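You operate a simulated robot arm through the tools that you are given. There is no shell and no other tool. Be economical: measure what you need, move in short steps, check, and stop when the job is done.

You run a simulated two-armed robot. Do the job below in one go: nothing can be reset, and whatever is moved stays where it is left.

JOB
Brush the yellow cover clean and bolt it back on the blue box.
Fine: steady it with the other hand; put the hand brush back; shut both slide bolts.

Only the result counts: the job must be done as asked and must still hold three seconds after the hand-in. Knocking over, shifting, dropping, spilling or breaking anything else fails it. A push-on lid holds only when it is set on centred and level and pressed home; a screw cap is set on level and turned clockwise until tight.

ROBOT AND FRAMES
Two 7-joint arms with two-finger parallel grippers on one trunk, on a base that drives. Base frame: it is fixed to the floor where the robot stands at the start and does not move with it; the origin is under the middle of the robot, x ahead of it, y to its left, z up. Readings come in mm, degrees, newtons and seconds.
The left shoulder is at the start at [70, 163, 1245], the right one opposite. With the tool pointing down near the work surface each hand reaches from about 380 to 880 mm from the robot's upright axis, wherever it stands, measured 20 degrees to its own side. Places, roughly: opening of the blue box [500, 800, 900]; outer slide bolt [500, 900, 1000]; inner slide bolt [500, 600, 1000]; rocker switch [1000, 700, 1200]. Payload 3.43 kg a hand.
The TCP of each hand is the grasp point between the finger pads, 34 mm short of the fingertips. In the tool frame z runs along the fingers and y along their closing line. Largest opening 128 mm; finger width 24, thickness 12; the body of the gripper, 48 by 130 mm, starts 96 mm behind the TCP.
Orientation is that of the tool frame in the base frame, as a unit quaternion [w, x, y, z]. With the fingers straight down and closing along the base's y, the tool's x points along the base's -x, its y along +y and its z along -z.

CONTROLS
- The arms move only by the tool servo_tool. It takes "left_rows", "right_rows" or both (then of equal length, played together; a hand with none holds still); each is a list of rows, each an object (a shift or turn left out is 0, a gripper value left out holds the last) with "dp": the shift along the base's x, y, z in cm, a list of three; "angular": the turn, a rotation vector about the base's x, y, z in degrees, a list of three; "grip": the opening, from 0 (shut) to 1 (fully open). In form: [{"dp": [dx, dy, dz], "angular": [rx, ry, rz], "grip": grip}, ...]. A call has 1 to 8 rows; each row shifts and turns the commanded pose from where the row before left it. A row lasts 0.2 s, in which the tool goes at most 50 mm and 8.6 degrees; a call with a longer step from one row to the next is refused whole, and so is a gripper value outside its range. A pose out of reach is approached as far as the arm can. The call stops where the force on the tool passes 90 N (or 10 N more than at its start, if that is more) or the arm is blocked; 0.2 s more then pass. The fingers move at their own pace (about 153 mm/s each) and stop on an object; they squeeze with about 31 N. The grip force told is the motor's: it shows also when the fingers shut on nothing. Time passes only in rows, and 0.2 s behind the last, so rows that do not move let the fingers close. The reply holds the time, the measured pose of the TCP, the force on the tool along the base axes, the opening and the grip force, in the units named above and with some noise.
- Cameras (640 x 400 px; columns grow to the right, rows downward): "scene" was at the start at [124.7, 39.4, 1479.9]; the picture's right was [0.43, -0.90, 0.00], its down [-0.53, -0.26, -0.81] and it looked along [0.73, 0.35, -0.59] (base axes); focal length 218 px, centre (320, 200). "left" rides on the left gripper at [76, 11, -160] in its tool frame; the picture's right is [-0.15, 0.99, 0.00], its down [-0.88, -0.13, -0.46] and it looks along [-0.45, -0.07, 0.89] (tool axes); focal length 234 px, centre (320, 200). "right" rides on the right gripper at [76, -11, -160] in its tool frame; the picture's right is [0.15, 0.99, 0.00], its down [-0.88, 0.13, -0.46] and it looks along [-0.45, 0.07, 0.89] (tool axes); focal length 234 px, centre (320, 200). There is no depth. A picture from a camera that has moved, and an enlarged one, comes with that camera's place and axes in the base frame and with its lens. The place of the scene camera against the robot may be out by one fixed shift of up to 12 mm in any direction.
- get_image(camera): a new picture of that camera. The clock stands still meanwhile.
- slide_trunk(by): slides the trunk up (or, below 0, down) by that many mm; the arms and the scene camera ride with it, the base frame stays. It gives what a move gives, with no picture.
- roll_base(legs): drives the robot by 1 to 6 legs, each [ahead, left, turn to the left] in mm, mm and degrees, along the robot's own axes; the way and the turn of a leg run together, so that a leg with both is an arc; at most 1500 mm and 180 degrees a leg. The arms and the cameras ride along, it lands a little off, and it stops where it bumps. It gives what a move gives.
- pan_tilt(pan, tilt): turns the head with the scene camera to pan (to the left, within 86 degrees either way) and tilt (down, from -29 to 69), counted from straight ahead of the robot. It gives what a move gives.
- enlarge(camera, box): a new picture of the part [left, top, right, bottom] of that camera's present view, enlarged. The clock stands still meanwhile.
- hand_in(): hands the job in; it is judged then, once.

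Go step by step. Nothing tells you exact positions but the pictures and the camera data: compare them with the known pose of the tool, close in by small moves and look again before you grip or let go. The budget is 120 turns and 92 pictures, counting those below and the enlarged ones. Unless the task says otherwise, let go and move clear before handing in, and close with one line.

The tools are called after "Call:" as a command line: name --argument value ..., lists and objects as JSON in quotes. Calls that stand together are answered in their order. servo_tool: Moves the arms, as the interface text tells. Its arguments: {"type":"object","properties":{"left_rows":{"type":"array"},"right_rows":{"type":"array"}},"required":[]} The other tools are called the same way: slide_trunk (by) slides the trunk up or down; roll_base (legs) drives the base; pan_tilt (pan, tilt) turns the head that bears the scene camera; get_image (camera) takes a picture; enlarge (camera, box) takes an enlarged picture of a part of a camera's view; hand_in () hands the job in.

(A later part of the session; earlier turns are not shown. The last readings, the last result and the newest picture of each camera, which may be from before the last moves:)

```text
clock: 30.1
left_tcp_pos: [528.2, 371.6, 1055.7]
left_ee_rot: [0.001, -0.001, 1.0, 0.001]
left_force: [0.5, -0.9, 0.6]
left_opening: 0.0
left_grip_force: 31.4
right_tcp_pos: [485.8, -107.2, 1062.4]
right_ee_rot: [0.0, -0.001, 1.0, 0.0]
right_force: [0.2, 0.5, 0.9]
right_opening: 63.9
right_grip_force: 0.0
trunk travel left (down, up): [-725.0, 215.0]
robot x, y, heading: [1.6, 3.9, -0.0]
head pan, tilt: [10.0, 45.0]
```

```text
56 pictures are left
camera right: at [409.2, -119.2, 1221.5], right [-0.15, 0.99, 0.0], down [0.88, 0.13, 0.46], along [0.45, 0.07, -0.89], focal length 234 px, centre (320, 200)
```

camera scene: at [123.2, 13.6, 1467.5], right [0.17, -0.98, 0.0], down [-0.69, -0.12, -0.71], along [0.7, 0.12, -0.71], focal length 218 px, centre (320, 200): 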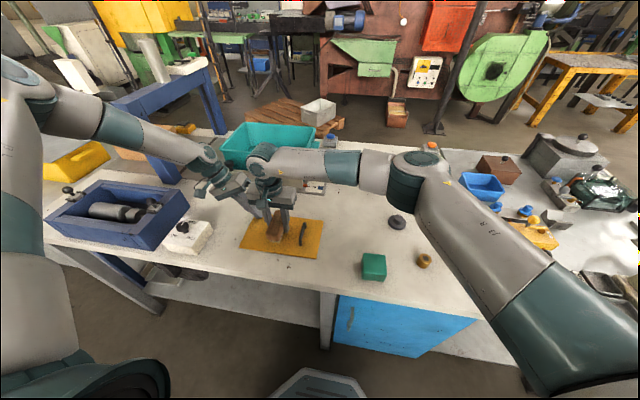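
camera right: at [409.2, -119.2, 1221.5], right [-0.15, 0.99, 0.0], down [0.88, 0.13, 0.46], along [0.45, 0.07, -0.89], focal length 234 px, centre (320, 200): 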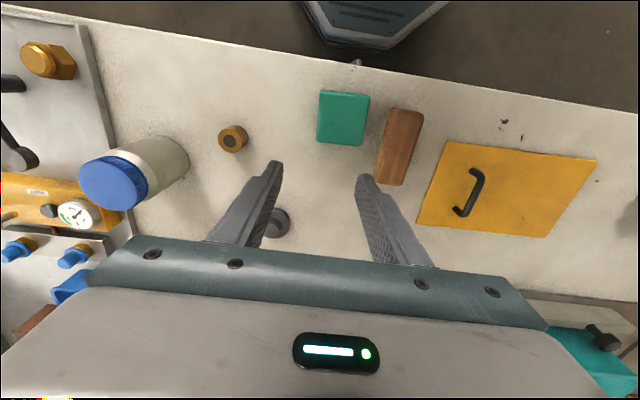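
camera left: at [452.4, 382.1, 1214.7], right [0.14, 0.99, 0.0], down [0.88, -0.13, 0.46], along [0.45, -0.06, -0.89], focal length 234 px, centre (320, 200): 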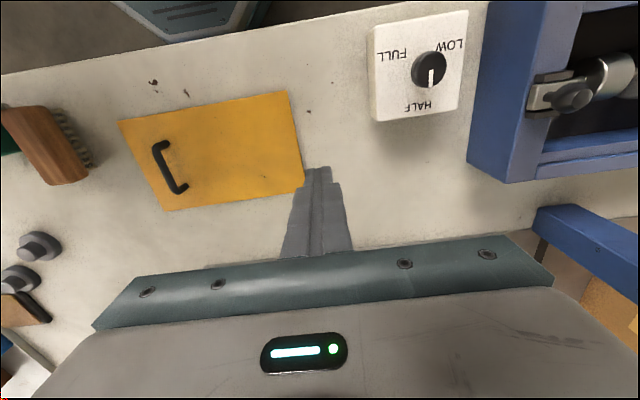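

The brush stands back in place and the cover is clean. The left hand goes above the handle.

Call:
servo_tool --left_rows '[{"dp": [0.1, -3.9, -0.5], "grip": 0.35}, {"dp": [0.1, -3.9, -0.5]}, {"dp": [0.1, -3.9, -1]}, {"dp": [0.1, -3.9, -1]}, {"dp": [0.1, -3.9, -1]}, {"dp": [0, -3.4, -1]}, {"dp": [0, 0, -2]}, {}]'

Call:
get_image --camera "left"

Call:
enlarge --camera "right" --box '[380, 110, 620, 260]'

```text
clock: 31.9
left_tcp_pos: [529.0, 167.3, 995.3]
left_ee_rot: [0.0, -0.001, 1.0, -0.001]
left_force: [0.5, 0.0, 0.0]
left_opening: 45.0
left_grip_force: 0.1
left hand out of reach, approached as far as the arm can: row 6, 7
right_tcp_pos: [488.1, -107.4, 1062.0]
right_ee_rot: [-0.001, 0.0, 1.0, 0.002]
right_force: [0.2, -0.4, -0.7]
right_opening: 64.0
right_grip_force: 0.1
trunk travel left (down, up): [-725.0, 215.0]
robot x, y, heading: [-3.3, 1.9, 0.1]
head pan, tilt: [10.0, 45.0]
```

```text
55 pictures are left
camera left: at [454.0, 177.7, 1154.8], right [0.15, 0.99, 0.0], down [0.88, -0.13, 0.46], along [0.45, -0.07, -0.89], focal length 234 px, centre (320, 200)
```

left: 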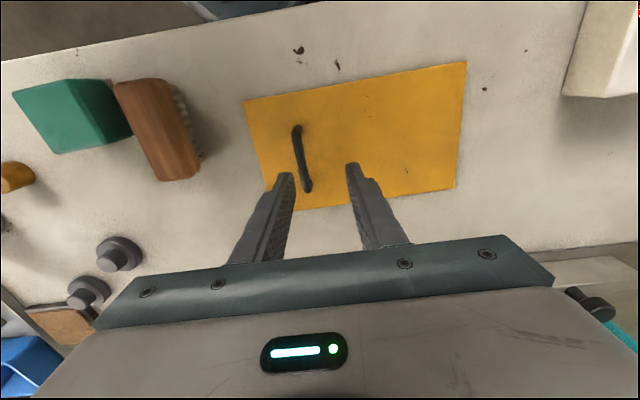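

```text
2.67 times, centred on (500, 185) of right
camera zoom: at [411.3, -119.2, 1220.4], right [-0.15, 0.99, 0.0], down [0.88, 0.13, 0.45], along [0.45, 0.07, -0.89], focal length 624 px, centre (-160, 240)
```

zoom: 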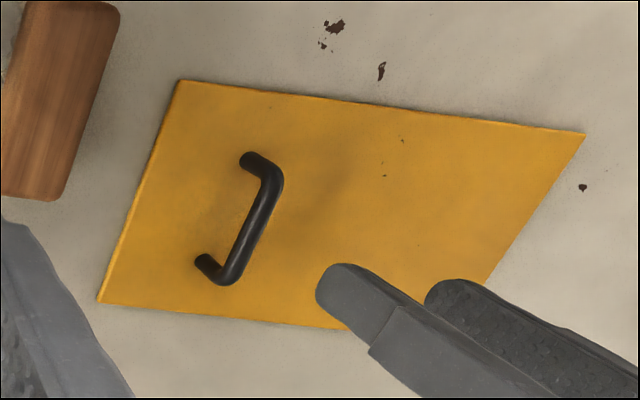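

The left arm is at its inner reach limit, so I raise the hands and shift the robot 170 mm to the right.

Call:
servo_tool --left_rows '[{"dp": [0, 1, 4]}, {"dp": [0, 1, 4]}, {}]' --right_rows '[{"dp": [-2, 0, 4]}, {"dp": [-2, 0, 4]}, {"dp": [-2, 0, 4]}]'

Call:
roll_base --legs '[[0, -170, 0]]'

Call:
get_image --camera "left"

```text
clock: 32.8
left_tcp_pos: [529.2, 187.6, 1072.8]
left_ee_rot: [0.0, -0.001, 1.0, 0.0]
left_force: [0.4, 0.3, -0.2]
left_opening: 44.7
left_grip_force: 0.1
right_tcp_pos: [427.0, -106.7, 1183.0]
right_ee_rot: [0.0, 0.001, 1.0, 0.0]
right_force: [-0.1, 0.1, 0.5]
right_opening: 64.0
right_grip_force: 0.1
trunk travel left (down, up): [-725.0, 215.0]
robot x, y, heading: [0.7, 2.6, 0.1]
head pan, tilt: [10.0, 45.0]
```

```text
clock: 34.2
left_tcp_pos: [529.8, 17.9, 1070.8]
left_ee_rot: [0.0, 0.0, 1.0, -0.001]
left_force: [0.2, 0.5, 0.6]
left_opening: 44.9
left_grip_force: 0.0
right_tcp_pos: [426.6, -275.2, 1182.2]
right_ee_rot: [0.001, 0.0, 1.0, 0.0]
right_force: [-0.5, 0.3, 0.2]
right_opening: 63.8
right_grip_force: 0.1
trunk travel left (down, up): [-725.0, 215.0]
robot x, y, heading: [1.9, -170.4, -0.2]
head pan, tilt: [10.0, 45.0]
```

```text
53 pictures are left
camera left: at [453.6, 28.0, 1231.6], right [0.15, 0.99, 0.0], down [0.88, -0.13, 0.46], along [0.45, -0.07, -0.89], focal length 234 px, centre (320, 200)
```

left: 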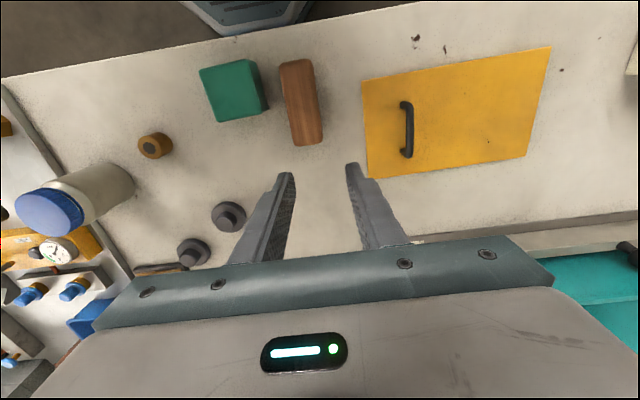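

Handle now measured at about (533, 139). I move above it and look again.

Call:
servo_tool --left_rows '[{"dp": [0.1, 4, -2]}, {"dp": [0.1, 4, -2]}, {"dp": [0.1, 4.2, -2]}, {"dp": [0, 0, -4.5]}, {}]'

Call:
enlarge --camera "left" --box '[200, 40, 520, 240]'

Call:
get_image --camera "right"

```text
clock: 35.4
left_tcp_pos: [530.6, 137.4, 966.4]
left_ee_rot: [0.001, 0.0, 1.0, 0.0]
left_force: [0.1, -0.4, -0.8]
left_opening: 45.1
left_grip_force: 0.0
right_tcp_pos: [426.3, -277.0, 1182.0]
right_ee_rot: [0.001, -0.001, 1.0, 0.0]
right_force: [-0.5, 0.1, 0.9]
right_opening: 64.0
right_grip_force: 0.2
trunk travel left (down, up): [-725.0, 215.0]
robot x, y, heading: [-1.1, -169.5, -0.2]
head pan, tilt: [10.0, 45.0]
```

```text
2.00 times, centred on (360, 140) of left
camera zoom: at [455.1, 149.1, 1126.6], right [0.15, 0.99, 0.0], down [0.88, -0.13, 0.46], along [0.45, -0.07, -0.89], focal length 468 px, centre (240, 320)
```

zoom: 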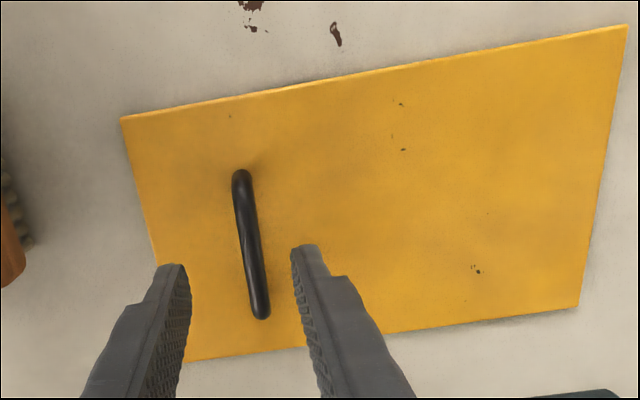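

```text
51 pictures are left
camera right: at [349.3, -288.0, 1341.0], right [-0.15, 0.99, 0.0], down [0.88, 0.13, 0.46], along [0.45, 0.07, -0.89], focal length 234 px, centre (320, 200)
```

right: 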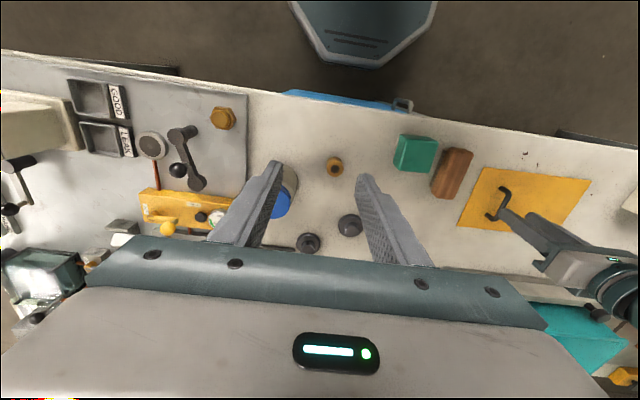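

The handle is at (532, 142.5). I centre on it, descend, and close.

Call:
servo_tool --left_rows '[{"dp": [0.1, 0.5, -3]}, {"dp": [0, 0, -2.5]}, {"dp": [0, 0, -0.8]}, {"dp": [0, 0, -0.3]}, {}]'

```text
clock: 36.6
left_tcp_pos: [534.6, 142.2, 901.9]
left_ee_rot: [-0.001, 0.001, 1.0, 0.0]
left_force: [-0.4, -0.3, 0.6]
left_opening: 44.9
left_grip_force: 0.1
right_tcp_pos: [425.6, -276.7, 1181.6]
right_ee_rot: [0.0, 0.0, 1.0, 0.0]
right_force: [0.6, 0.8, 0.1]
right_opening: 63.9
right_grip_force: 0.1
trunk travel left (down, up): [-725.0, 215.0]
robot x, y, heading: [-0.3, -172.8, -0.3]
head pan, tilt: [10.0, 45.0]
```

Call:
servo_tool --left_rows '[{"dp": [0, 0, -0.2]}, {"grip": 0}, {}, {}, {}]'

Call:
enlarge --camera "left" --box '[200, 40, 520, 240]'

```text
clock: 37.8
left_tcp_pos: [533.4, 142.6, 899.0]
left_ee_rot: [0.001, 0.0, 1.0, 0.0]
left_force: [-0.2, 1.2, 2.1]
left_opening: 10.3
left_grip_force: 30.9
right_tcp_pos: [426.2, -276.6, 1182.5]
right_ee_rot: [0.0, 0.0, 1.0, 0.001]
right_force: [0.3, 0.1, 0.4]
right_opening: 64.0
right_grip_force: 0.1
trunk travel left (down, up): [-725.0, 215.0]
robot x, y, heading: [-1.8, -171.4, 0.2]
head pan, tilt: [10.0, 45.0]
```

```text
2.00 times, centred on (360, 140) of left
camera zoom: at [457.4, 153.5, 1058.8], right [0.15, 0.99, 0.0], down [0.88, -0.13, 0.46], along [0.45, -0.07, -0.89], focal length 468 px, centre (240, 320)
```

zoom: 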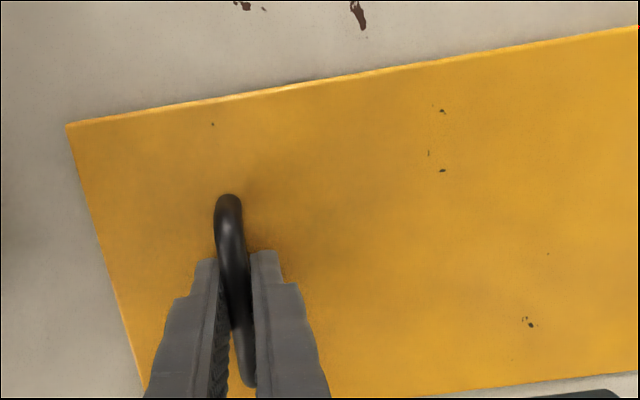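

The handle is gripped (10 mm bar). I lift slowly and check how the cover hangs.

Call:
servo_tool --left_rows '[{"dp": [0, 0, 1]}, {"dp": [0, 0, 2]}, {"dp": [0, 0, 3]}, {}, {}]'

Call:
enlarge --camera "left" --box '[200, 40, 520, 240]'

Call:
pan_tilt --pan 30 --tilt 40

Call:
get_image --camera "scene"

```text
clock: 39.0
left_tcp_pos: [533.2, 144.0, 959.7]
left_ee_rot: [0.0, 0.0, 1.0, 0.0]
left_force: [-0.2, 0.6, -4.2]
left_opening: 10.4
left_grip_force: 30.8
right_tcp_pos: [426.3, -276.5, 1181.9]
right_ee_rot: [-0.001, 0.0, 1.0, 0.0]
right_force: [-0.2, 0.1, 0.1]
right_opening: 63.8
right_grip_force: 0.0
trunk travel left (down, up): [-725.0, 215.0]
robot x, y, heading: [-2.9, -169.5, -0.3]
head pan, tilt: [10.0, 45.0]
```

```text
2.00 times, centred on (360, 140) of left
camera zoom: at [457.8, 155.1, 1119.2], right [0.15, 0.99, 0.0], down [0.88, -0.13, 0.46], along [0.45, -0.07, -0.89], focal length 468 px, centre (240, 320)
```

zoom: 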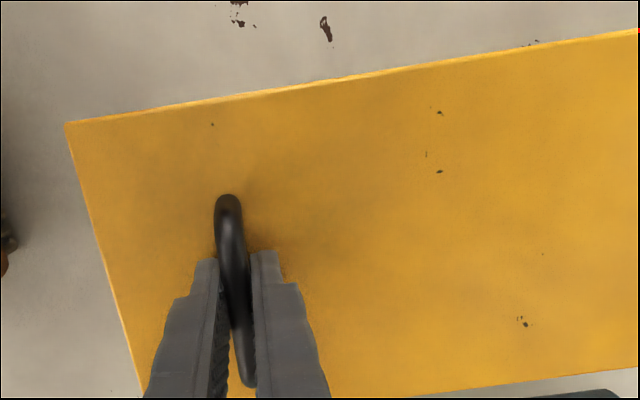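

```text
clock: 39.8
left_tcp_pos: [534.1, 144.3, 959.2]
left_ee_rot: [0.0, 0.0, 1.0, 0.0]
left_force: [0.8, -0.1, -4.6]
left_opening: 11.0
left_grip_force: 30.9
right_tcp_pos: [427.4, -275.8, 1181.6]
right_ee_rot: [-0.001, 0.0, 1.0, 0.0]
right_force: [0.1, -0.8, 0.5]
right_opening: 64.0
right_grip_force: 0.0
trunk travel left (down, up): [-725.0, 215.0]
robot x, y, heading: [-3.5, -173.6, -0.1]
head pan, tilt: [30.0, 40.0]
```

```text
48 pictures are left
camera scene: at [120.2, -125.7, 1474.3], right [0.5, -0.87, 0.0], down [-0.56, -0.32, -0.77], along [0.66, 0.38, -0.64], focal length 218 px, centre (320, 200)
```

scene: 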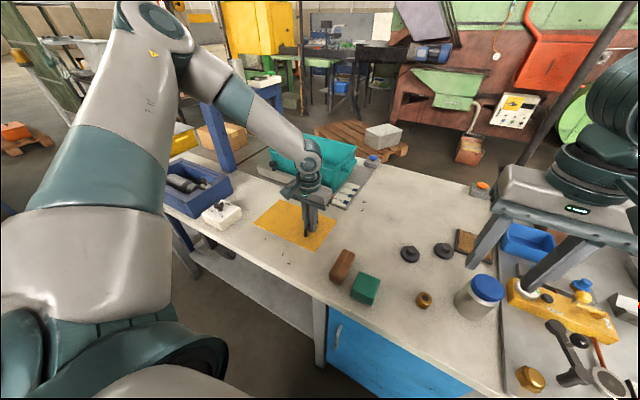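

The cover hangs level (about 0.45 kg). I raise it well above the box and drive left.

Call:
servo_tool --left_rows '[{"dp": [0, 0, 3]}, {"dp": [0, 0, 4]}, {"dp": [0, 0, 4]}, {"dp": [0, 0, 3]}, {}]'

Call:
roll_base --legs '[[0, 270, 0], [0, 270, 0]]'

Call:
get_image --camera "left"

Call:
get_image --camera "scene"

```text
clock: 41.0
left_tcp_pos: [533.9, 142.1, 1099.4]
left_ee_rot: [-0.001, 0.0, 1.0, 0.0]
left_force: [0.5, 0.5, -5.2]
left_opening: 10.4
left_grip_force: 30.6
right_tcp_pos: [428.2, -276.3, 1180.7]
right_ee_rot: [0.0, 0.001, 1.0, 0.0]
right_force: [0.1, 0.2, -0.6]
right_opening: 63.9
right_grip_force: 0.1
trunk travel left (down, up): [-725.0, 215.0]
robot x, y, heading: [-1.2, -168.0, 0.1]
head pan, tilt: [30.0, 40.0]
```

```text
clock: 44.5
left_tcp_pos: [533.3, 688.8, 1099.6]
left_ee_rot: [0.0, -0.001, 1.0, 0.0]
left_force: [-0.3, -0.6, -4.6]
left_opening: 10.3
left_grip_force: 31.2
right_tcp_pos: [425.9, 270.6, 1182.6]
right_ee_rot: [0.0, -0.001, 1.0, 0.001]
right_force: [-0.4, -0.2, -0.4]
right_opening: 64.2
right_grip_force: 0.1
trunk travel left (down, up): [-725.0, 215.0]
robot x, y, heading: [-2.4, 374.8, 0.1]
head pan, tilt: [30.0, 40.0]
```

```text
47 pictures are left
camera left: at [457.0, 699.1, 1259.8], right [0.14, 0.99, 0.0], down [0.88, -0.13, 0.46], along [0.45, -0.07, -0.89], focal length 234 px, centre (320, 200)
```

left: 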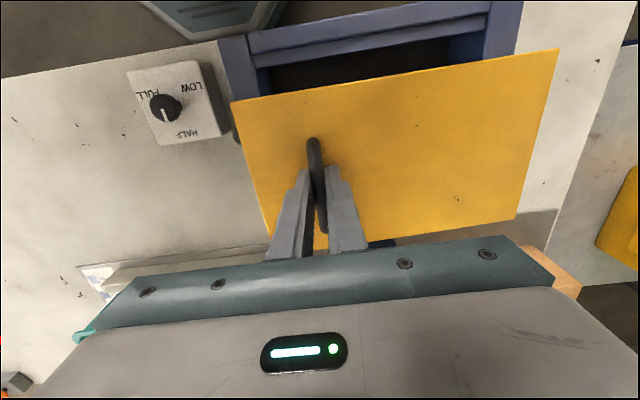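

```text
46 pictures are left
camera scene: at [119.0, 419.7, 1474.4], right [0.5, -0.87, 0.0], down [-0.56, -0.32, -0.77], along [0.66, 0.38, -0.64], focal length 218 px, centre (320, 200)
```

scene: 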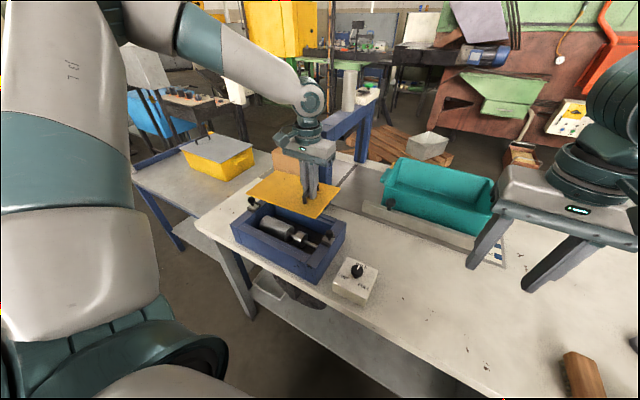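

The cover is over the box. I shift it back to be centred in x and lower it to just above the knobs for an alignment look.

Call:
servo_tool --left_rows '[{"dp": [-2, 0, -1]}, {"dp": [-1.9, 0, -2]}, {"dp": [0, 0, -2.5]}, {}, {}]'

Call:
get_image --camera "left"

Call:
enlarge --camera "scene" --box '[200, 140, 400, 290]'

```text
clock: 45.7
left_tcp_pos: [492.8, 689.1, 1044.9]
left_ee_rot: [0.001, -0.002, 1.0, 0.001]
left_force: [0.9, 0.0, -3.9]
left_opening: 10.5
left_grip_force: 30.9
right_tcp_pos: [426.2, 269.5, 1182.7]
right_ee_rot: [0.0, -0.001, 1.0, -0.001]
right_force: [0.0, 0.0, 0.3]
right_opening: 63.9
right_grip_force: 0.0
trunk travel left (down, up): [-725.0, 215.0]
robot x, y, heading: [0.3, 373.8, -0.3]
head pan, tilt: [30.0, 40.0]
```

```text
45 pictures are left
camera left: at [417.3, 700.6, 1205.1], right [0.14, 0.99, 0.0], down [0.88, -0.13, 0.46], along [0.45, -0.07, -0.89], focal length 234 px, centre (320, 200)
```

left: 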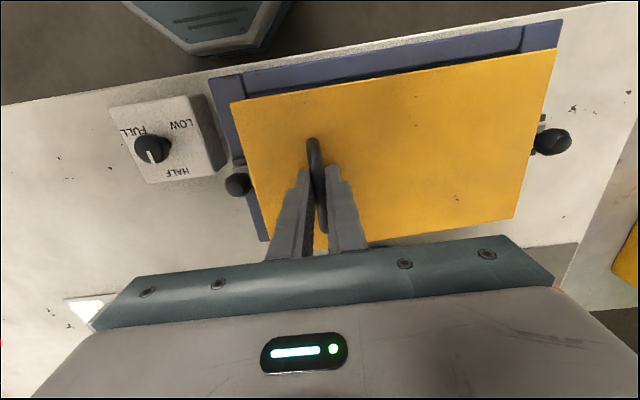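

```text
2.67 times, centred on (300, 215) of scene
camera zoom: at [118.8, 421.0, 1474.4], right [0.5, -0.87, 0.0], down [-0.56, -0.32, -0.77], along [0.66, 0.38, -0.64], focal length 580 px, centre (373, 160)
```

zoom: 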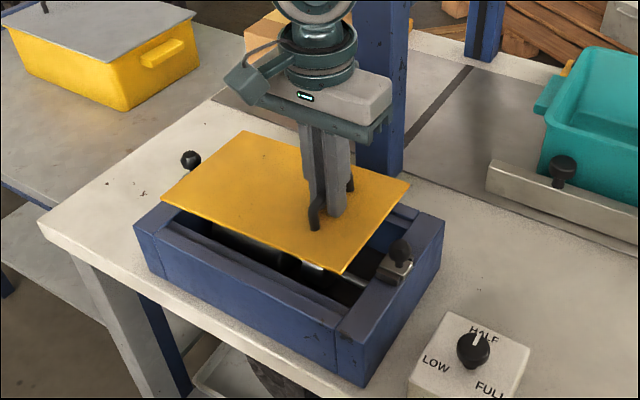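

Call:
enlarge --camera "left" --box '[480, 10, 600, 230]'

Call:
enlarge --camera "left" --box '[190, 50, 350, 260]'

```text
1.82 times, centred on (540, 120) of left
camera zoom: at [417.3, 700.6, 1205.1], right [0.14, 0.99, 0.0], down [0.88, -0.13, 0.46], along [0.45, -0.07, -0.89], focal length 426 px, centre (-80, 346)
```

zoom: 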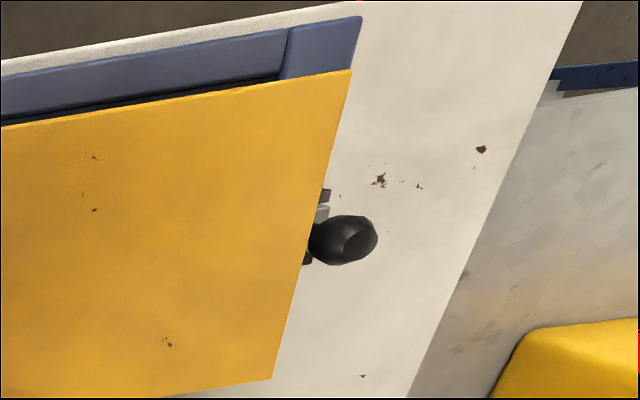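

```text
1.90 times, centred on (270, 155) of left
camera zoom: at [417.3, 700.6, 1205.1], right [0.14, 0.99, 0.0], down [0.88, -0.13, 0.46], along [0.45, -0.07, -0.89], focal length 446 px, centre (415, 286)
```

zoom: 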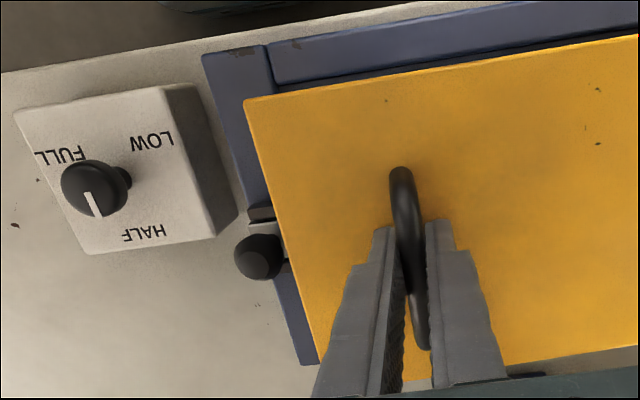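

The cover droops about 2.5° at its outer end; I tilt the hand to level it and lower it to just above the rim.

Call:
servo_tool --left_rows '[{"dp": [0, -0.1, 0], "angular": [2.5, 0, 0]}, {"dp": [0, 0, -1.5]}, {"dp": [0, 0, -1.5]}, {"dp": [0, 0, -1]}, {}]'

Call:
enlarge --camera "left" --box '[190, 20, 590, 270]'

Call:
enlarge --camera "scene" --box '[210, 160, 370, 280]'

```text
clock: 46.9
left_tcp_pos: [494.1, 688.0, 1003.3]
left_ee_rot: [0.0, -0.001, 1.0, 0.022]
left_force: [1.0, 0.2, -4.5]
left_opening: 10.5
left_grip_force: 30.5
right_tcp_pos: [425.5, 271.6, 1182.1]
right_ee_rot: [0.001, -0.001, 1.0, 0.001]
right_force: [0.1, -0.2, -0.6]
right_opening: 64.2
right_grip_force: 0.1
trunk travel left (down, up): [-725.0, 215.0]
robot x, y, heading: [1.4, 376.6, 0.0]
head pan, tilt: [30.0, 40.0]
```

```text
1.60 times, centred on (390, 145) of left
camera zoom: at [417.9, 692.0, 1164.2], right [0.14, 0.99, 0.04], down [0.88, -0.15, 0.45], along [0.45, -0.03, -0.89], focal length 375 px, centre (208, 288)
```

zoom: 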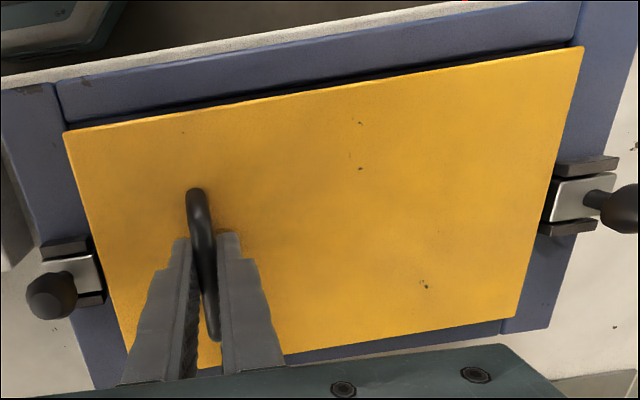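

```text
3.33 times, centred on (290, 220) of scene
camera zoom: at [118.9, 421.1, 1474.4], right [0.5, -0.87, 0.0], down [-0.56, -0.32, -0.77], along [0.66, 0.38, -0.64], focal length 725 px, centre (420, 133)
```

zoom: 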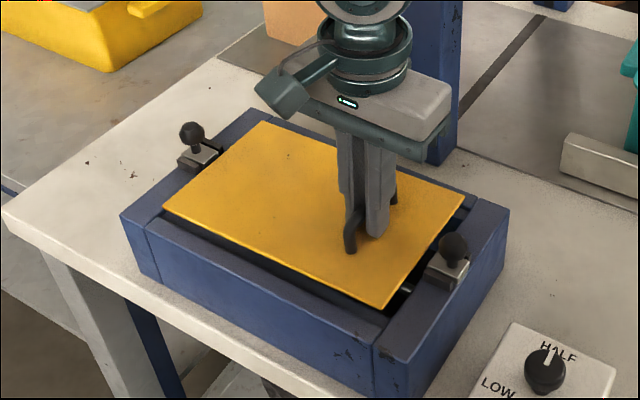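

The cover is level and centred within about 2 mm. I nudge +2 mm in y and lower into the recess slowly.

Call:
servo_tool --left_rows '[{"dp": [0, 0.2, 0]}, {"dp": [0, 0, -0.8]}, {"dp": [0, 0, -0.5]}, {"dp": [0, 0, -0.3]}, {"dp": [0, 0, -0.2]}, {}]'

Call:
enlarge --camera "left" --box '[190, 20, 590, 270]'

```text
clock: 48.3
left_tcp_pos: [493.7, 690.9, 986.6]
left_ee_rot: [0.0, -0.001, 1.0, 0.021]
left_force: [0.4, 0.4, -3.3]
left_opening: 10.2
left_grip_force: 31.1
right_tcp_pos: [426.6, 270.2, 1182.3]
right_ee_rot: [0.0, -0.001, 1.0, 0.001]
right_force: [-0.6, 0.5, 0.0]
right_opening: 64.1
right_grip_force: 0.0
trunk travel left (down, up): [-725.0, 215.0]
robot x, y, heading: [4.0, 374.4, 0.1]
head pan, tilt: [30.0, 40.0]
```

```text
1.60 times, centred on (390, 145) of left
camera zoom: at [418.1, 694.8, 1147.0], right [0.14, 0.99, 0.04], down [0.88, -0.15, 0.45], along [0.45, -0.03, -0.89], focal length 375 px, centre (208, 288)
```

zoom: 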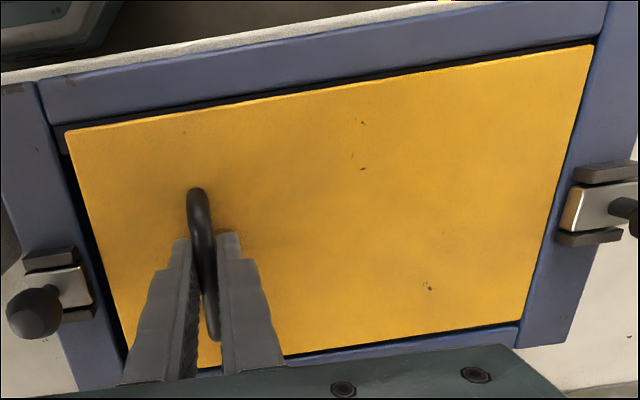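

The cover is entering the recess with even gaps. Continue down in small steps.

Call:
servo_tool --left_rows '[{"dp": [0, 0, -0.2]}, {"dp": [0, 0, -0.2]}, {}]'

```text
clock: 49.1
left_tcp_pos: [492.8, 690.4, 984.5]
left_ee_rot: [0.003, -0.001, 1.0, 0.022]
left_force: [3.7, 8.1, 24.2]
left_opening: 10.9
left_grip_force: 30.7
right_tcp_pos: [425.0, 271.4, 1183.2]
right_ee_rot: [0.0, -0.001, 1.0, 0.001]
right_force: [-0.5, 0.3, -0.2]
right_opening: 64.1
right_grip_force: 0.1
trunk travel left (down, up): [-725.0, 215.0]
robot x, y, heading: [-2.8, 374.0, -0.1]
head pan, tilt: [30.0, 40.0]
```

Call:
enlarge --camera "left" --box '[190, 20, 590, 270]'

Call:
enlarge --camera "scene" --box '[210, 160, 370, 280]'

```text
1.60 times, centred on (390, 145) of left
camera zoom: at [417.2, 694.3, 1144.4], right [0.14, 0.99, 0.04], down [0.88, -0.15, 0.45], along [0.46, -0.03, -0.89], focal length 375 px, centre (208, 288)
```

zoom: 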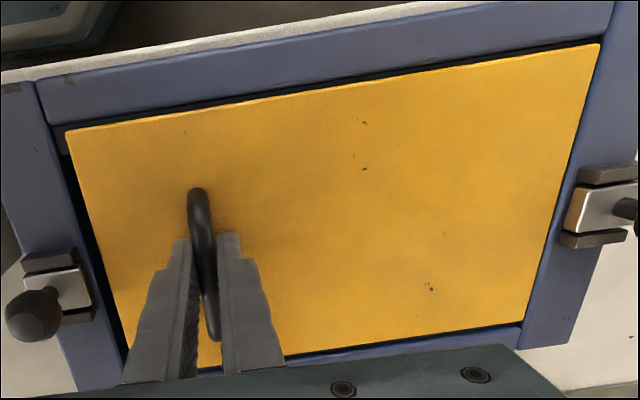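

```text
3.33 times, centred on (290, 220) of scene
camera zoom: at [116.9, 420.5, 1474.9], right [0.5, -0.87, 0.0], down [-0.56, -0.32, -0.77], along [0.66, 0.38, -0.64], focal length 725 px, centre (420, 133)
```

zoom: 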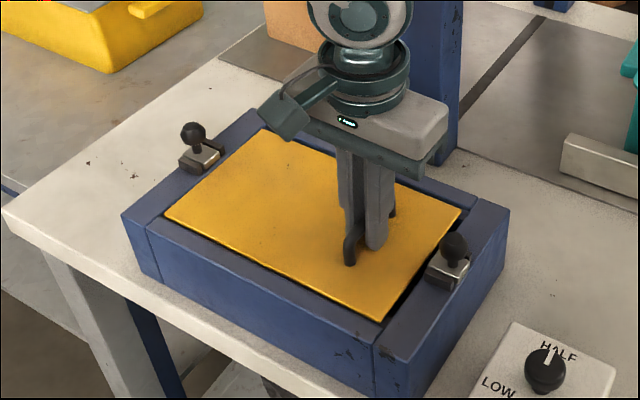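

The inner-end and near-side gaps are larger than the opposite ones, so I lift a little, shift by (-2, -3) mm and lower again.

Call:
servo_tool --left_rows '[{"dp": [0, 0, 0.5]}, {"dp": [0, 0, 0.3]}, {"dp": [-0.2, -0.3, 0]}, {"dp": [0, 0, -0.4]}, {"dp": [0, 0, -0.3]}, {}]'

Call:
enlarge --camera "left" --box '[190, 20, 590, 270]'

```text
clock: 50.5
left_tcp_pos: [492.0, 686.0, 983.7]
left_ee_rot: [0.001, 0.0, 1.0, 0.022]
left_force: [1.3, 0.9, 9.0]
left_opening: 10.2
left_grip_force: 31.3
right_tcp_pos: [425.4, 269.6, 1182.7]
right_ee_rot: [0.0, -0.001, 1.0, 0.0]
right_force: [-0.3, -0.5, 0.2]
right_opening: 64.0
right_grip_force: 0.1
trunk travel left (down, up): [-725.0, 215.0]
robot x, y, heading: [-3.2, 375.0, 0.1]
head pan, tilt: [30.0, 40.0]
```

```text
1.60 times, centred on (390, 145) of left
camera zoom: at [415.7, 690.0, 1144.7], right [0.14, 0.99, 0.04], down [0.88, -0.15, 0.45], along [0.45, -0.03, -0.89], focal length 375 px, centre (208, 288)
```

zoom: 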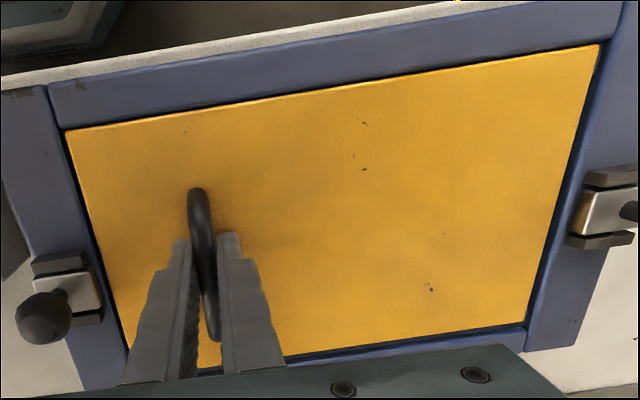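

Gaps now look even and the cover rests on the ledge. I release the handle, rise, and inspect.

Call:
servo_tool --left_rows '[{"grip": 0.3}, {}, {"dp": [0, 0, 2], "angular": [-2.5, 0, 0]}, {"dp": [0, 0, 4]}, {"dp": [0, 0, 4]}, {"dp": [-2, 0, 4]}, {"dp": [-3, 0, 3]}, {}]'

Call:
enlarge --camera "left" --box '[160, 60, 540, 260]'

Call:
enlarge --camera "scene" --box '[210, 160, 370, 280]'

```text
clock: 52.3
left_tcp_pos: [441.1, 686.5, 1155.1]
left_ee_rot: [-0.001, -0.001, 1.0, 0.0]
left_force: [0.2, 0.1, -0.3]
left_opening: 38.4
left_grip_force: 0.1
right_tcp_pos: [427.9, 270.2, 1181.9]
right_ee_rot: [-0.001, -0.001, 1.0, 0.0]
right_force: [1.4, 0.1, -0.5]
right_opening: 64.2
right_grip_force: 0.0
trunk travel left (down, up): [-725.0, 215.0]
robot x, y, heading: [-0.4, 378.2, 0.1]
head pan, tilt: [30.0, 40.0]
```

```text
1.68 times, centred on (350, 160) of left
camera zoom: at [365.4, 697.8, 1314.3], right [0.14, 0.99, 0.0], down [0.88, -0.13, 0.45], along [0.45, -0.07, -0.89], focal length 394 px, centre (270, 267)
```

zoom: 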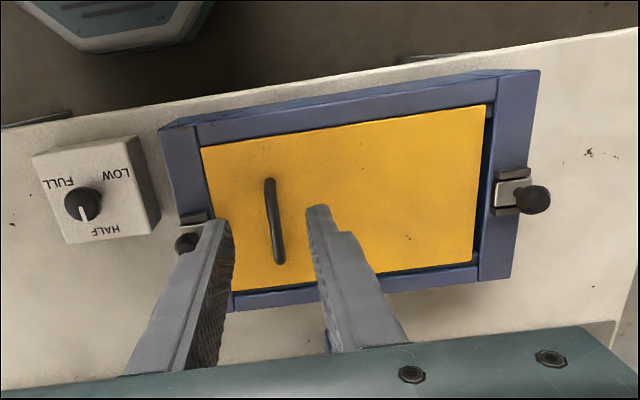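

```text
3.33 times, centred on (290, 220) of scene
camera zoom: at [120.4, 420.3, 1474.2], right [0.5, -0.87, 0.0], down [-0.56, -0.32, -0.77], along [0.66, 0.38, -0.64], focal length 725 px, centre (420, 133)
```

zoom: 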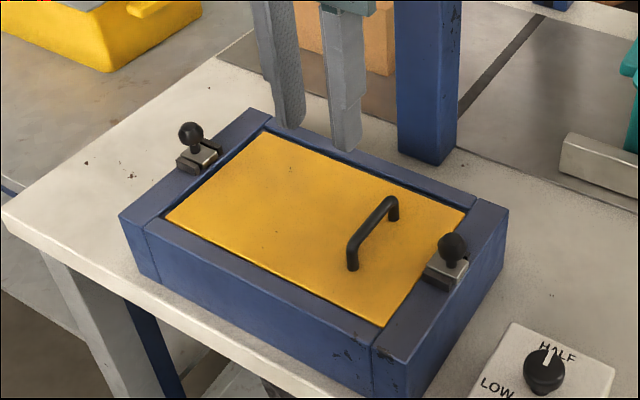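

The cover lies level in the recess. Next is the outer bolt: I bring the closed left fingers outside of its knob.

Call:
servo_tool --left_rows '[{"dp": [0.8, 3.6, 0], "grip": 0}, {"dp": [0.8, 3.6, 0]}, {"dp": [0.8, 3.6, 0]}, {"dp": [0.8, 3.6, -1]}, {"dp": [0.8, 3.6, -2.5]}, {"dp": [0.8, 3.6, -2.5]}, {"dp": [0.8, 3.2, -2.5]}, {}]'

Call:
enlarge --camera "left" --box '[140, 60, 460, 260]'

Call:
enlarge --camera "scene" --box '[180, 130, 340, 250]'

```text
clock: 54.1
left_tcp_pos: [495.5, 934.0, 1068.1]
left_ee_rot: [0.001, -0.002, 1.0, 0.001]
left_force: [-0.4, -1.2, -0.2]
left_opening: 0.1
left_grip_force: 30.7
right_tcp_pos: [425.0, 269.2, 1182.9]
right_ee_rot: [0.0, -0.001, 1.0, 0.0]
right_force: [-0.5, -0.9, 0.4]
right_opening: 64.2
right_grip_force: 0.1
trunk travel left (down, up): [-725.0, 215.0]
robot x, y, heading: [-2.1, 377.1, -0.2]
head pan, tilt: [30.0, 40.0]
```

```text
2.00 times, centred on (300, 160) of left
camera zoom: at [420.4, 945.2, 1227.7], right [0.14, 0.99, 0.0], down [0.88, -0.13, 0.46], along [0.45, -0.06, -0.89], focal length 468 px, centre (360, 280)
```

zoom: 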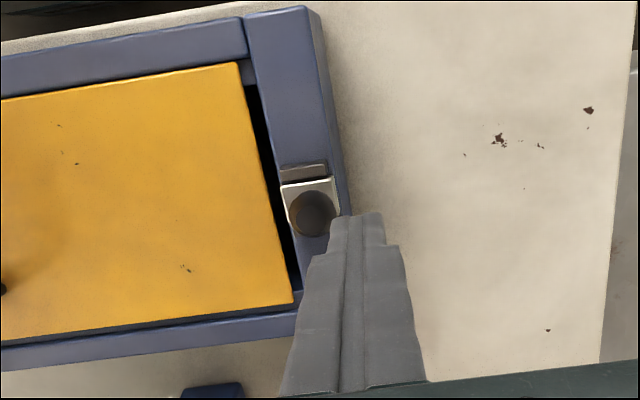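

```text
3.33 times, centred on (260, 190) of scene
camera zoom: at [118.3, 419.6, 1474.5], right [0.5, -0.87, 0.0], down [-0.56, -0.32, -0.77], along [0.66, 0.38, -0.64], focal length 725 px, centre (520, 233)
```

zoom: 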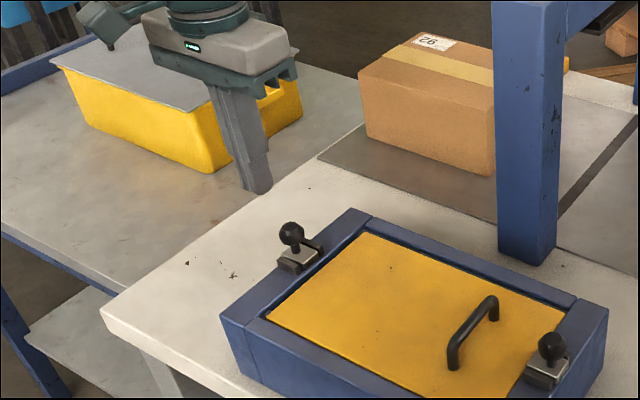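

The outer knob ball is near (499, 908, 981). I lower the closed fingers just outside it.

Call:
servo_tool --left_rows '[{"dp": [0.3, 0.5, -1]}, {"dp": [0, 0, -2.5]}, {"dp": [0, 0, -2.6]}, {}]'

Call:
enlarge --camera "left" --box '[140, 60, 460, 260]'

Call:
enlarge --camera "scene" --box '[200, 150, 320, 240]'

```text
clock: 55.1
left_tcp_pos: [500.0, 940.9, 1007.9]
left_ee_rot: [0.001, 0.0, 1.0, 0.0]
left_force: [0.1, 0.1, 0.6]
left_opening: 0.1
left_grip_force: 31.2
right_tcp_pos: [426.1, 269.9, 1182.3]
right_ee_rot: [0.0, -0.001, 1.0, 0.0]
right_force: [0.4, 0.6, -0.4]
right_opening: 63.9
right_grip_force: 0.0
trunk travel left (down, up): [-725.0, 215.0]
robot x, y, heading: [2.2, 378.0, -0.1]
head pan, tilt: [30.0, 40.0]
```

```text
2.00 times, centred on (300, 160) of left
camera zoom: at [424.1, 951.4, 1166.4], right [0.14, 0.99, 0.0], down [0.88, -0.13, 0.46], along [0.45, -0.07, -0.89], focal length 468 px, centre (360, 280)
```

zoom: 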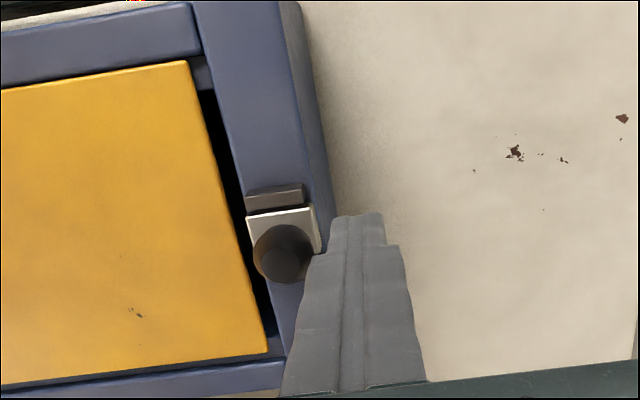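

```text
4.44 times, centred on (260, 195) of scene
camera zoom: at [118.2, 420.3, 1474.5], right [0.5, -0.87, 0.0], down [-0.56, -0.32, -0.77], along [0.66, 0.38, -0.64], focal length 966 px, centre (587, 222)
```

zoom: 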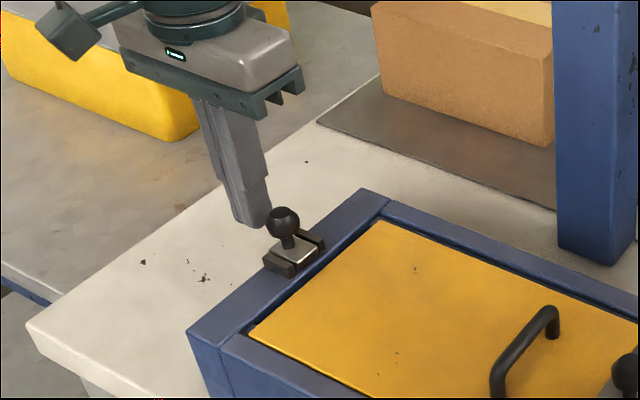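

Aligned with the knob. I push it inward (−y).

Call:
servo_tool --left_rows '[{"dp": [0, -0.8, 0]}, {"dp": [0, -0.6, 0]}, {"dp": [0, -0.6, 0]}, {"dp": [0, -0.6, 0]}, {"dp": [0, -0.4, 0]}, {}]'

Call:
enlarge --camera "left" --box '[140, 60, 460, 260]'

Call:
enlarge --camera "scene" --box '[200, 150, 320, 240]'

```text
clock: 56.5
left_tcp_pos: [500.1, 911.1, 1007.1]
left_ee_rot: [0.0, -0.002, 1.0, 0.0]
left_force: [-0.6, 0.3, 0.0]
left_opening: 0.0
left_grip_force: 31.2
right_tcp_pos: [425.4, 269.8, 1182.0]
right_ee_rot: [0.0, -0.001, 1.0, 0.0]
right_force: [-0.2, 0.6, 0.3]
right_opening: 64.1
right_grip_force: 0.1
trunk travel left (down, up): [-725.0, 215.0]
robot x, y, heading: [-3.1, 375.9, -0.2]
head pan, tilt: [30.0, 40.0]
```

```text
2.00 times, centred on (300, 160) of left
camera zoom: at [424.9, 921.5, 1167.3], right [0.14, 0.99, 0.0], down [0.88, -0.13, 0.46], along [0.45, -0.07, -0.89], focal length 468 px, centre (360, 280)
```

zoom: 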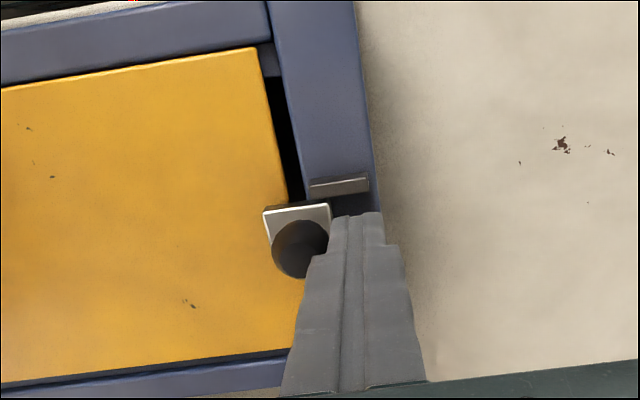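

```text
4.44 times, centred on (260, 195) of scene
camera zoom: at [118.5, 420.5, 1474.4], right [0.5, -0.87, 0.0], down [-0.56, -0.32, -0.77], along [0.66, 0.38, -0.64], focal length 966 px, centre (587, 222)
```

zoom: 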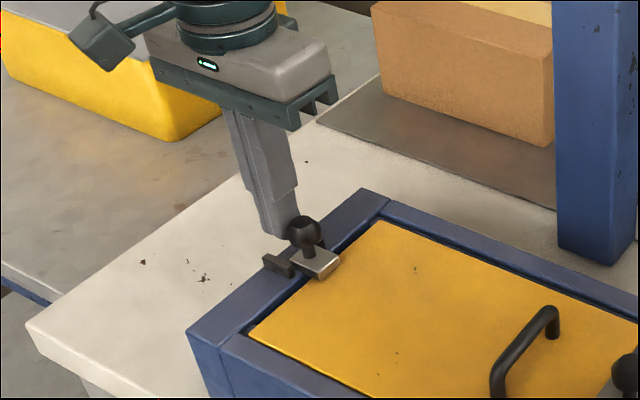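

The bolt slides over the cover. I keep pushing until it reaches its stop.

Call:
servo_tool --left_rows '[{"dp": [0, -0.4, 0]}, {"dp": [0, -0.4, 0]}, {}]'

```text
clock: 57.3
left_tcp_pos: [499.6, 906.4, 1007.2]
left_ee_rot: [0.001, -0.002, 1.0, 0.0]
left_force: [2.6, 23.1, 7.5]
left_opening: 0.0
left_grip_force: 31.1
right_tcp_pos: [426.0, 272.9, 1181.2]
right_ee_rot: [0.0, -0.001, 1.0, -0.001]
right_force: [0.2, -0.3, -0.3]
right_opening: 63.9
right_grip_force: 0.1
trunk travel left (down, up): [-725.0, 215.0]
robot x, y, heading: [0.2, 374.7, 0.1]
head pan, tilt: [30.0, 40.0]
```

End stop felt (23 N). I back off, rise and look from a height.

Call:
servo_tool --left_rows '[{"dp": [0, 1.2, 0]}, {"dp": [0, 0, 3]}, {"dp": [0, 0, 4]}, {"dp": [0, -3, 3]}, {"dp": [-1, -4, 1]}, {"dp": [-1, -4, 1]}, {"dp": [-1, -4, 1]}, {}]'

Call:
enlarge --camera "left" --box '[120, 60, 440, 260]'

```text
clock: 59.1
left_tcp_pos: [470.7, 764.9, 1136.8]
left_ee_rot: [0.001, -0.001, 1.0, -0.001]
left_force: [0.4, 0.9, 0.0]
left_opening: 0.4
left_grip_force: 31.2
right_tcp_pos: [425.6, 271.4, 1182.4]
right_ee_rot: [0.0, 0.0, 1.0, 0.0]
right_force: [0.5, 0.8, -0.2]
right_opening: 63.7
right_grip_force: 0.1
trunk travel left (down, up): [-725.0, 215.0]
robot x, y, heading: [-1.4, 374.4, 0.2]
head pan, tilt: [30.0, 40.0]
```

```text
2.00 times, centred on (280, 160) of left
camera zoom: at [394.5, 774.9, 1296.9], right [0.14, 0.99, 0.0], down [0.88, -0.13, 0.46], along [0.45, -0.07, -0.89], focal length 468 px, centre (400, 280)
```

zoom: 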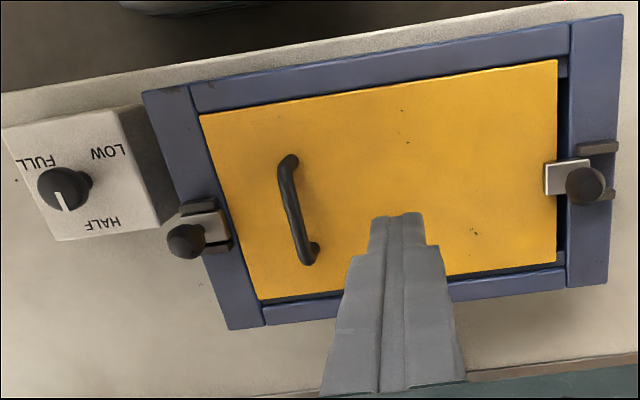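

The outer bolt is shut. The cover sits about 2–3 mm toward the inner end, so I regrip the handle with a small offset to centre it.

Call:
servo_tool --left_rows '[{"dp": [1, -4, 0], "grip": 0.3}, {"dp": [1, -3.65, 0]}, {"dp": [0, 0, -4]}, {"dp": [0, 0, -4]}, {"dp": [0, 0, -4]}, {"dp": [0, 0, -2.5]}, {}]'

Call:
enlarge --camera "left" --box '[190, 20, 590, 270]'

```text
clock: 60.7
left_tcp_pos: [489.1, 686.8, 993.2]
left_ee_rot: [0.0, 0.0, 1.0, 0.0]
left_force: [0.0, -0.3, 0.1]
left_opening: 38.3
left_grip_force: 0.1
right_tcp_pos: [425.9, 269.6, 1182.4]
right_ee_rot: [0.0, 0.0, 1.0, 0.001]
right_force: [-0.3, 0.2, -0.1]
right_opening: 64.1
right_grip_force: 0.1
trunk travel left (down, up): [-725.0, 215.0]
robot x, y, heading: [-3.7, 376.4, 0.2]
head pan, tilt: [30.0, 40.0]
```

```text
1.60 times, centred on (390, 145) of left
camera zoom: at [413.6, 697.4, 1153.9], right [0.14, 0.99, 0.0], down [0.88, -0.13, 0.46], along [0.45, -0.07, -0.89], focal length 375 px, centre (208, 288)
```

zoom: 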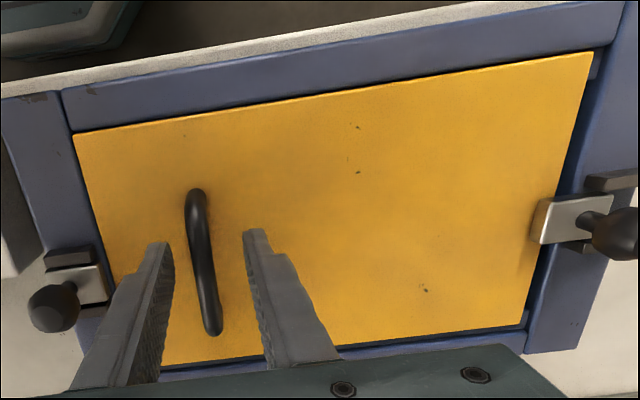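

Call:
servo_tool --left_rows '[{"dp": [0, 0, -0.4], "grip": 0}, {}, {}, {"dp": [0.1, 0, 0]}, {}, {"grip": 0.3}, {}, {"dp": [0, 0, 3]}]'

Call:
servo_tool --left_rows '[{"dp": [0, 0, 4]}, {"dp": [-1, 2, 4]}, {"dp": [-1, 3, 3]}, {}]'

Call:
enlarge --camera "left" --box '[120, 60, 440, 260]'

```text
clock: 62.5
left_tcp_pos: [489.4, 688.0, 1017.8]
left_ee_rot: [0.0, 0.0, 1.0, 0.0]
left_force: [0.6, -0.4, -0.4]
left_opening: 38.2
left_grip_force: 0.1
right_tcp_pos: [424.5, 270.4, 1182.3]
right_ee_rot: [0.0, 0.0, 1.0, 0.0]
right_force: [0.6, -0.5, -0.9]
right_opening: 63.9
right_grip_force: 0.0
trunk travel left (down, up): [-725.0, 215.0]
robot x, y, heading: [-1.5, 378.6, -0.1]
head pan, tilt: [30.0, 40.0]
```

```text
clock: 63.5
left_tcp_pos: [471.1, 736.5, 1129.2]
left_ee_rot: [0.0, -0.001, 1.0, 0.0]
left_force: [0.4, -0.1, 0.2]
left_opening: 38.6
left_grip_force: 0.1
right_tcp_pos: [427.0, 268.6, 1180.6]
right_ee_rot: [-0.001, -0.001, 1.0, 0.001]
right_force: [0.4, 0.6, -0.1]
right_opening: 63.9
right_grip_force: 0.2
trunk travel left (down, up): [-725.0, 215.0]
robot x, y, heading: [0.4, 376.3, -0.2]
head pan, tilt: [30.0, 40.0]
```

```text
2.00 times, centred on (280, 160) of left
camera zoom: at [394.6, 747.7, 1289.5], right [0.14, 0.99, 0.0], down [0.88, -0.13, 0.46], along [0.45, -0.07, -0.89], focal length 468 px, centre (400, 280)
```

zoom: 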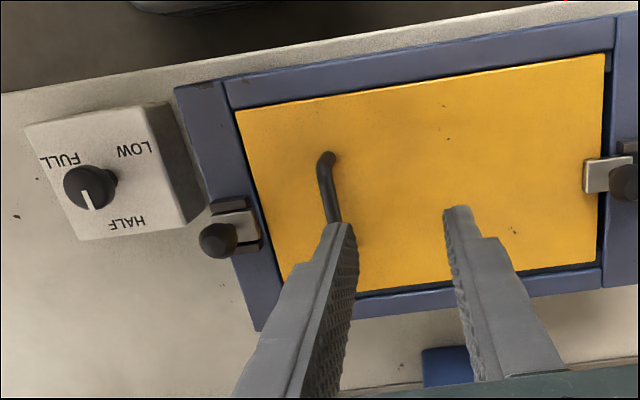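

The gaps are now even. The inner knob is near (500, 600.5, 981); I bring the closed fingers to its outer side.

Call:
servo_tool --left_rows '[{"dp": [0.6, -3.5, 0], "grip": 0}, {"dp": [0.6, -3.5, 0]}, {"dp": [0.6, -3.5, 0]}, {"dp": [0.6, -3.5, 0]}, {"dp": [0.5, -3.0, -2]}, {"dp": [0, 0, -4.5]}, {"dp": [0, 0, -4]}, {}]'

Call:
enlarge --camera "left" --box '[200, 60, 520, 260]'

Call:
enlarge --camera "scene" --box '[260, 160, 420, 280]'

```text
clock: 65.3
left_tcp_pos: [500.8, 567.4, 1023.2]
left_ee_rot: [0.001, 0.0, 1.0, 0.0]
left_force: [-0.4, -0.4, -0.6]
left_opening: 0.0
left_grip_force: 31.5
right_tcp_pos: [425.1, 269.5, 1183.0]
right_ee_rot: [0.0, -0.001, 1.0, 0.001]
right_force: [-0.5, 0.3, -0.7]
right_opening: 64.1
right_grip_force: 0.0
trunk travel left (down, up): [-725.0, 215.0]
robot x, y, heading: [-1.9, 375.2, 0.0]
head pan, tilt: [30.0, 40.0]
```

```text
2.00 times, centred on (360, 160) of left
camera zoom: at [424.5, 578.0, 1183.7], right [0.14, 0.99, 0.0], down [0.88, -0.13, 0.46], along [0.45, -0.07, -0.89], focal length 468 px, centre (240, 280)
```

zoom: 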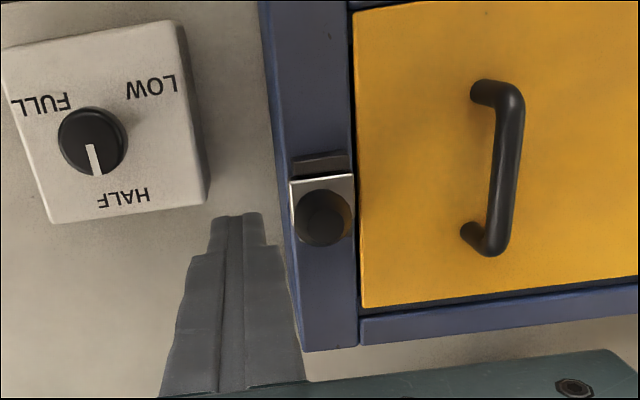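

```text
3.33 times, centred on (340, 220) of scene
camera zoom: at [118.0, 420.1, 1474.5], right [0.5, -0.87, 0.0], down [-0.56, -0.32, -0.77], along [0.66, 0.38, -0.64], focal length 725 px, centre (253, 133)
```

zoom: 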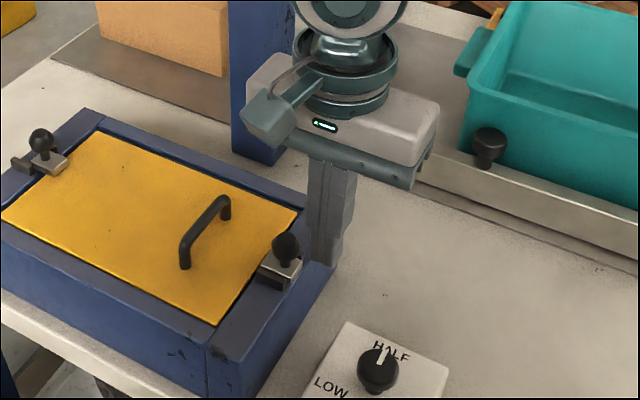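

Lower to push height and push the knob inward (+y).

Call:
servo_tool --left_rows '[{"dp": [0, 0, -1.6]}, {"dp": [0, 0.8, 0]}, {"dp": [0, 0.6, 0]}, {"dp": [0, 0.6, 0]}, {"dp": [0, 0.6, 0]}, {"dp": [0, 0.4, 0]}, {}]'

```text
clock: 66.9
left_tcp_pos: [500.3, 596.9, 1008.0]
left_ee_rot: [0.001, -0.001, 1.0, 0.001]
left_force: [-0.5, 0.1, 0.0]
left_opening: 0.0
left_grip_force: 30.5
right_tcp_pos: [425.7, 270.7, 1181.7]
right_ee_rot: [0.0, -0.001, 1.0, 0.0]
right_force: [0.5, 0.5, -0.1]
right_opening: 64.3
right_grip_force: 0.1
trunk travel left (down, up): [-725.0, 215.0]
robot x, y, heading: [-0.3, 375.1, 0.1]
head pan, tilt: [30.0, 40.0]
```

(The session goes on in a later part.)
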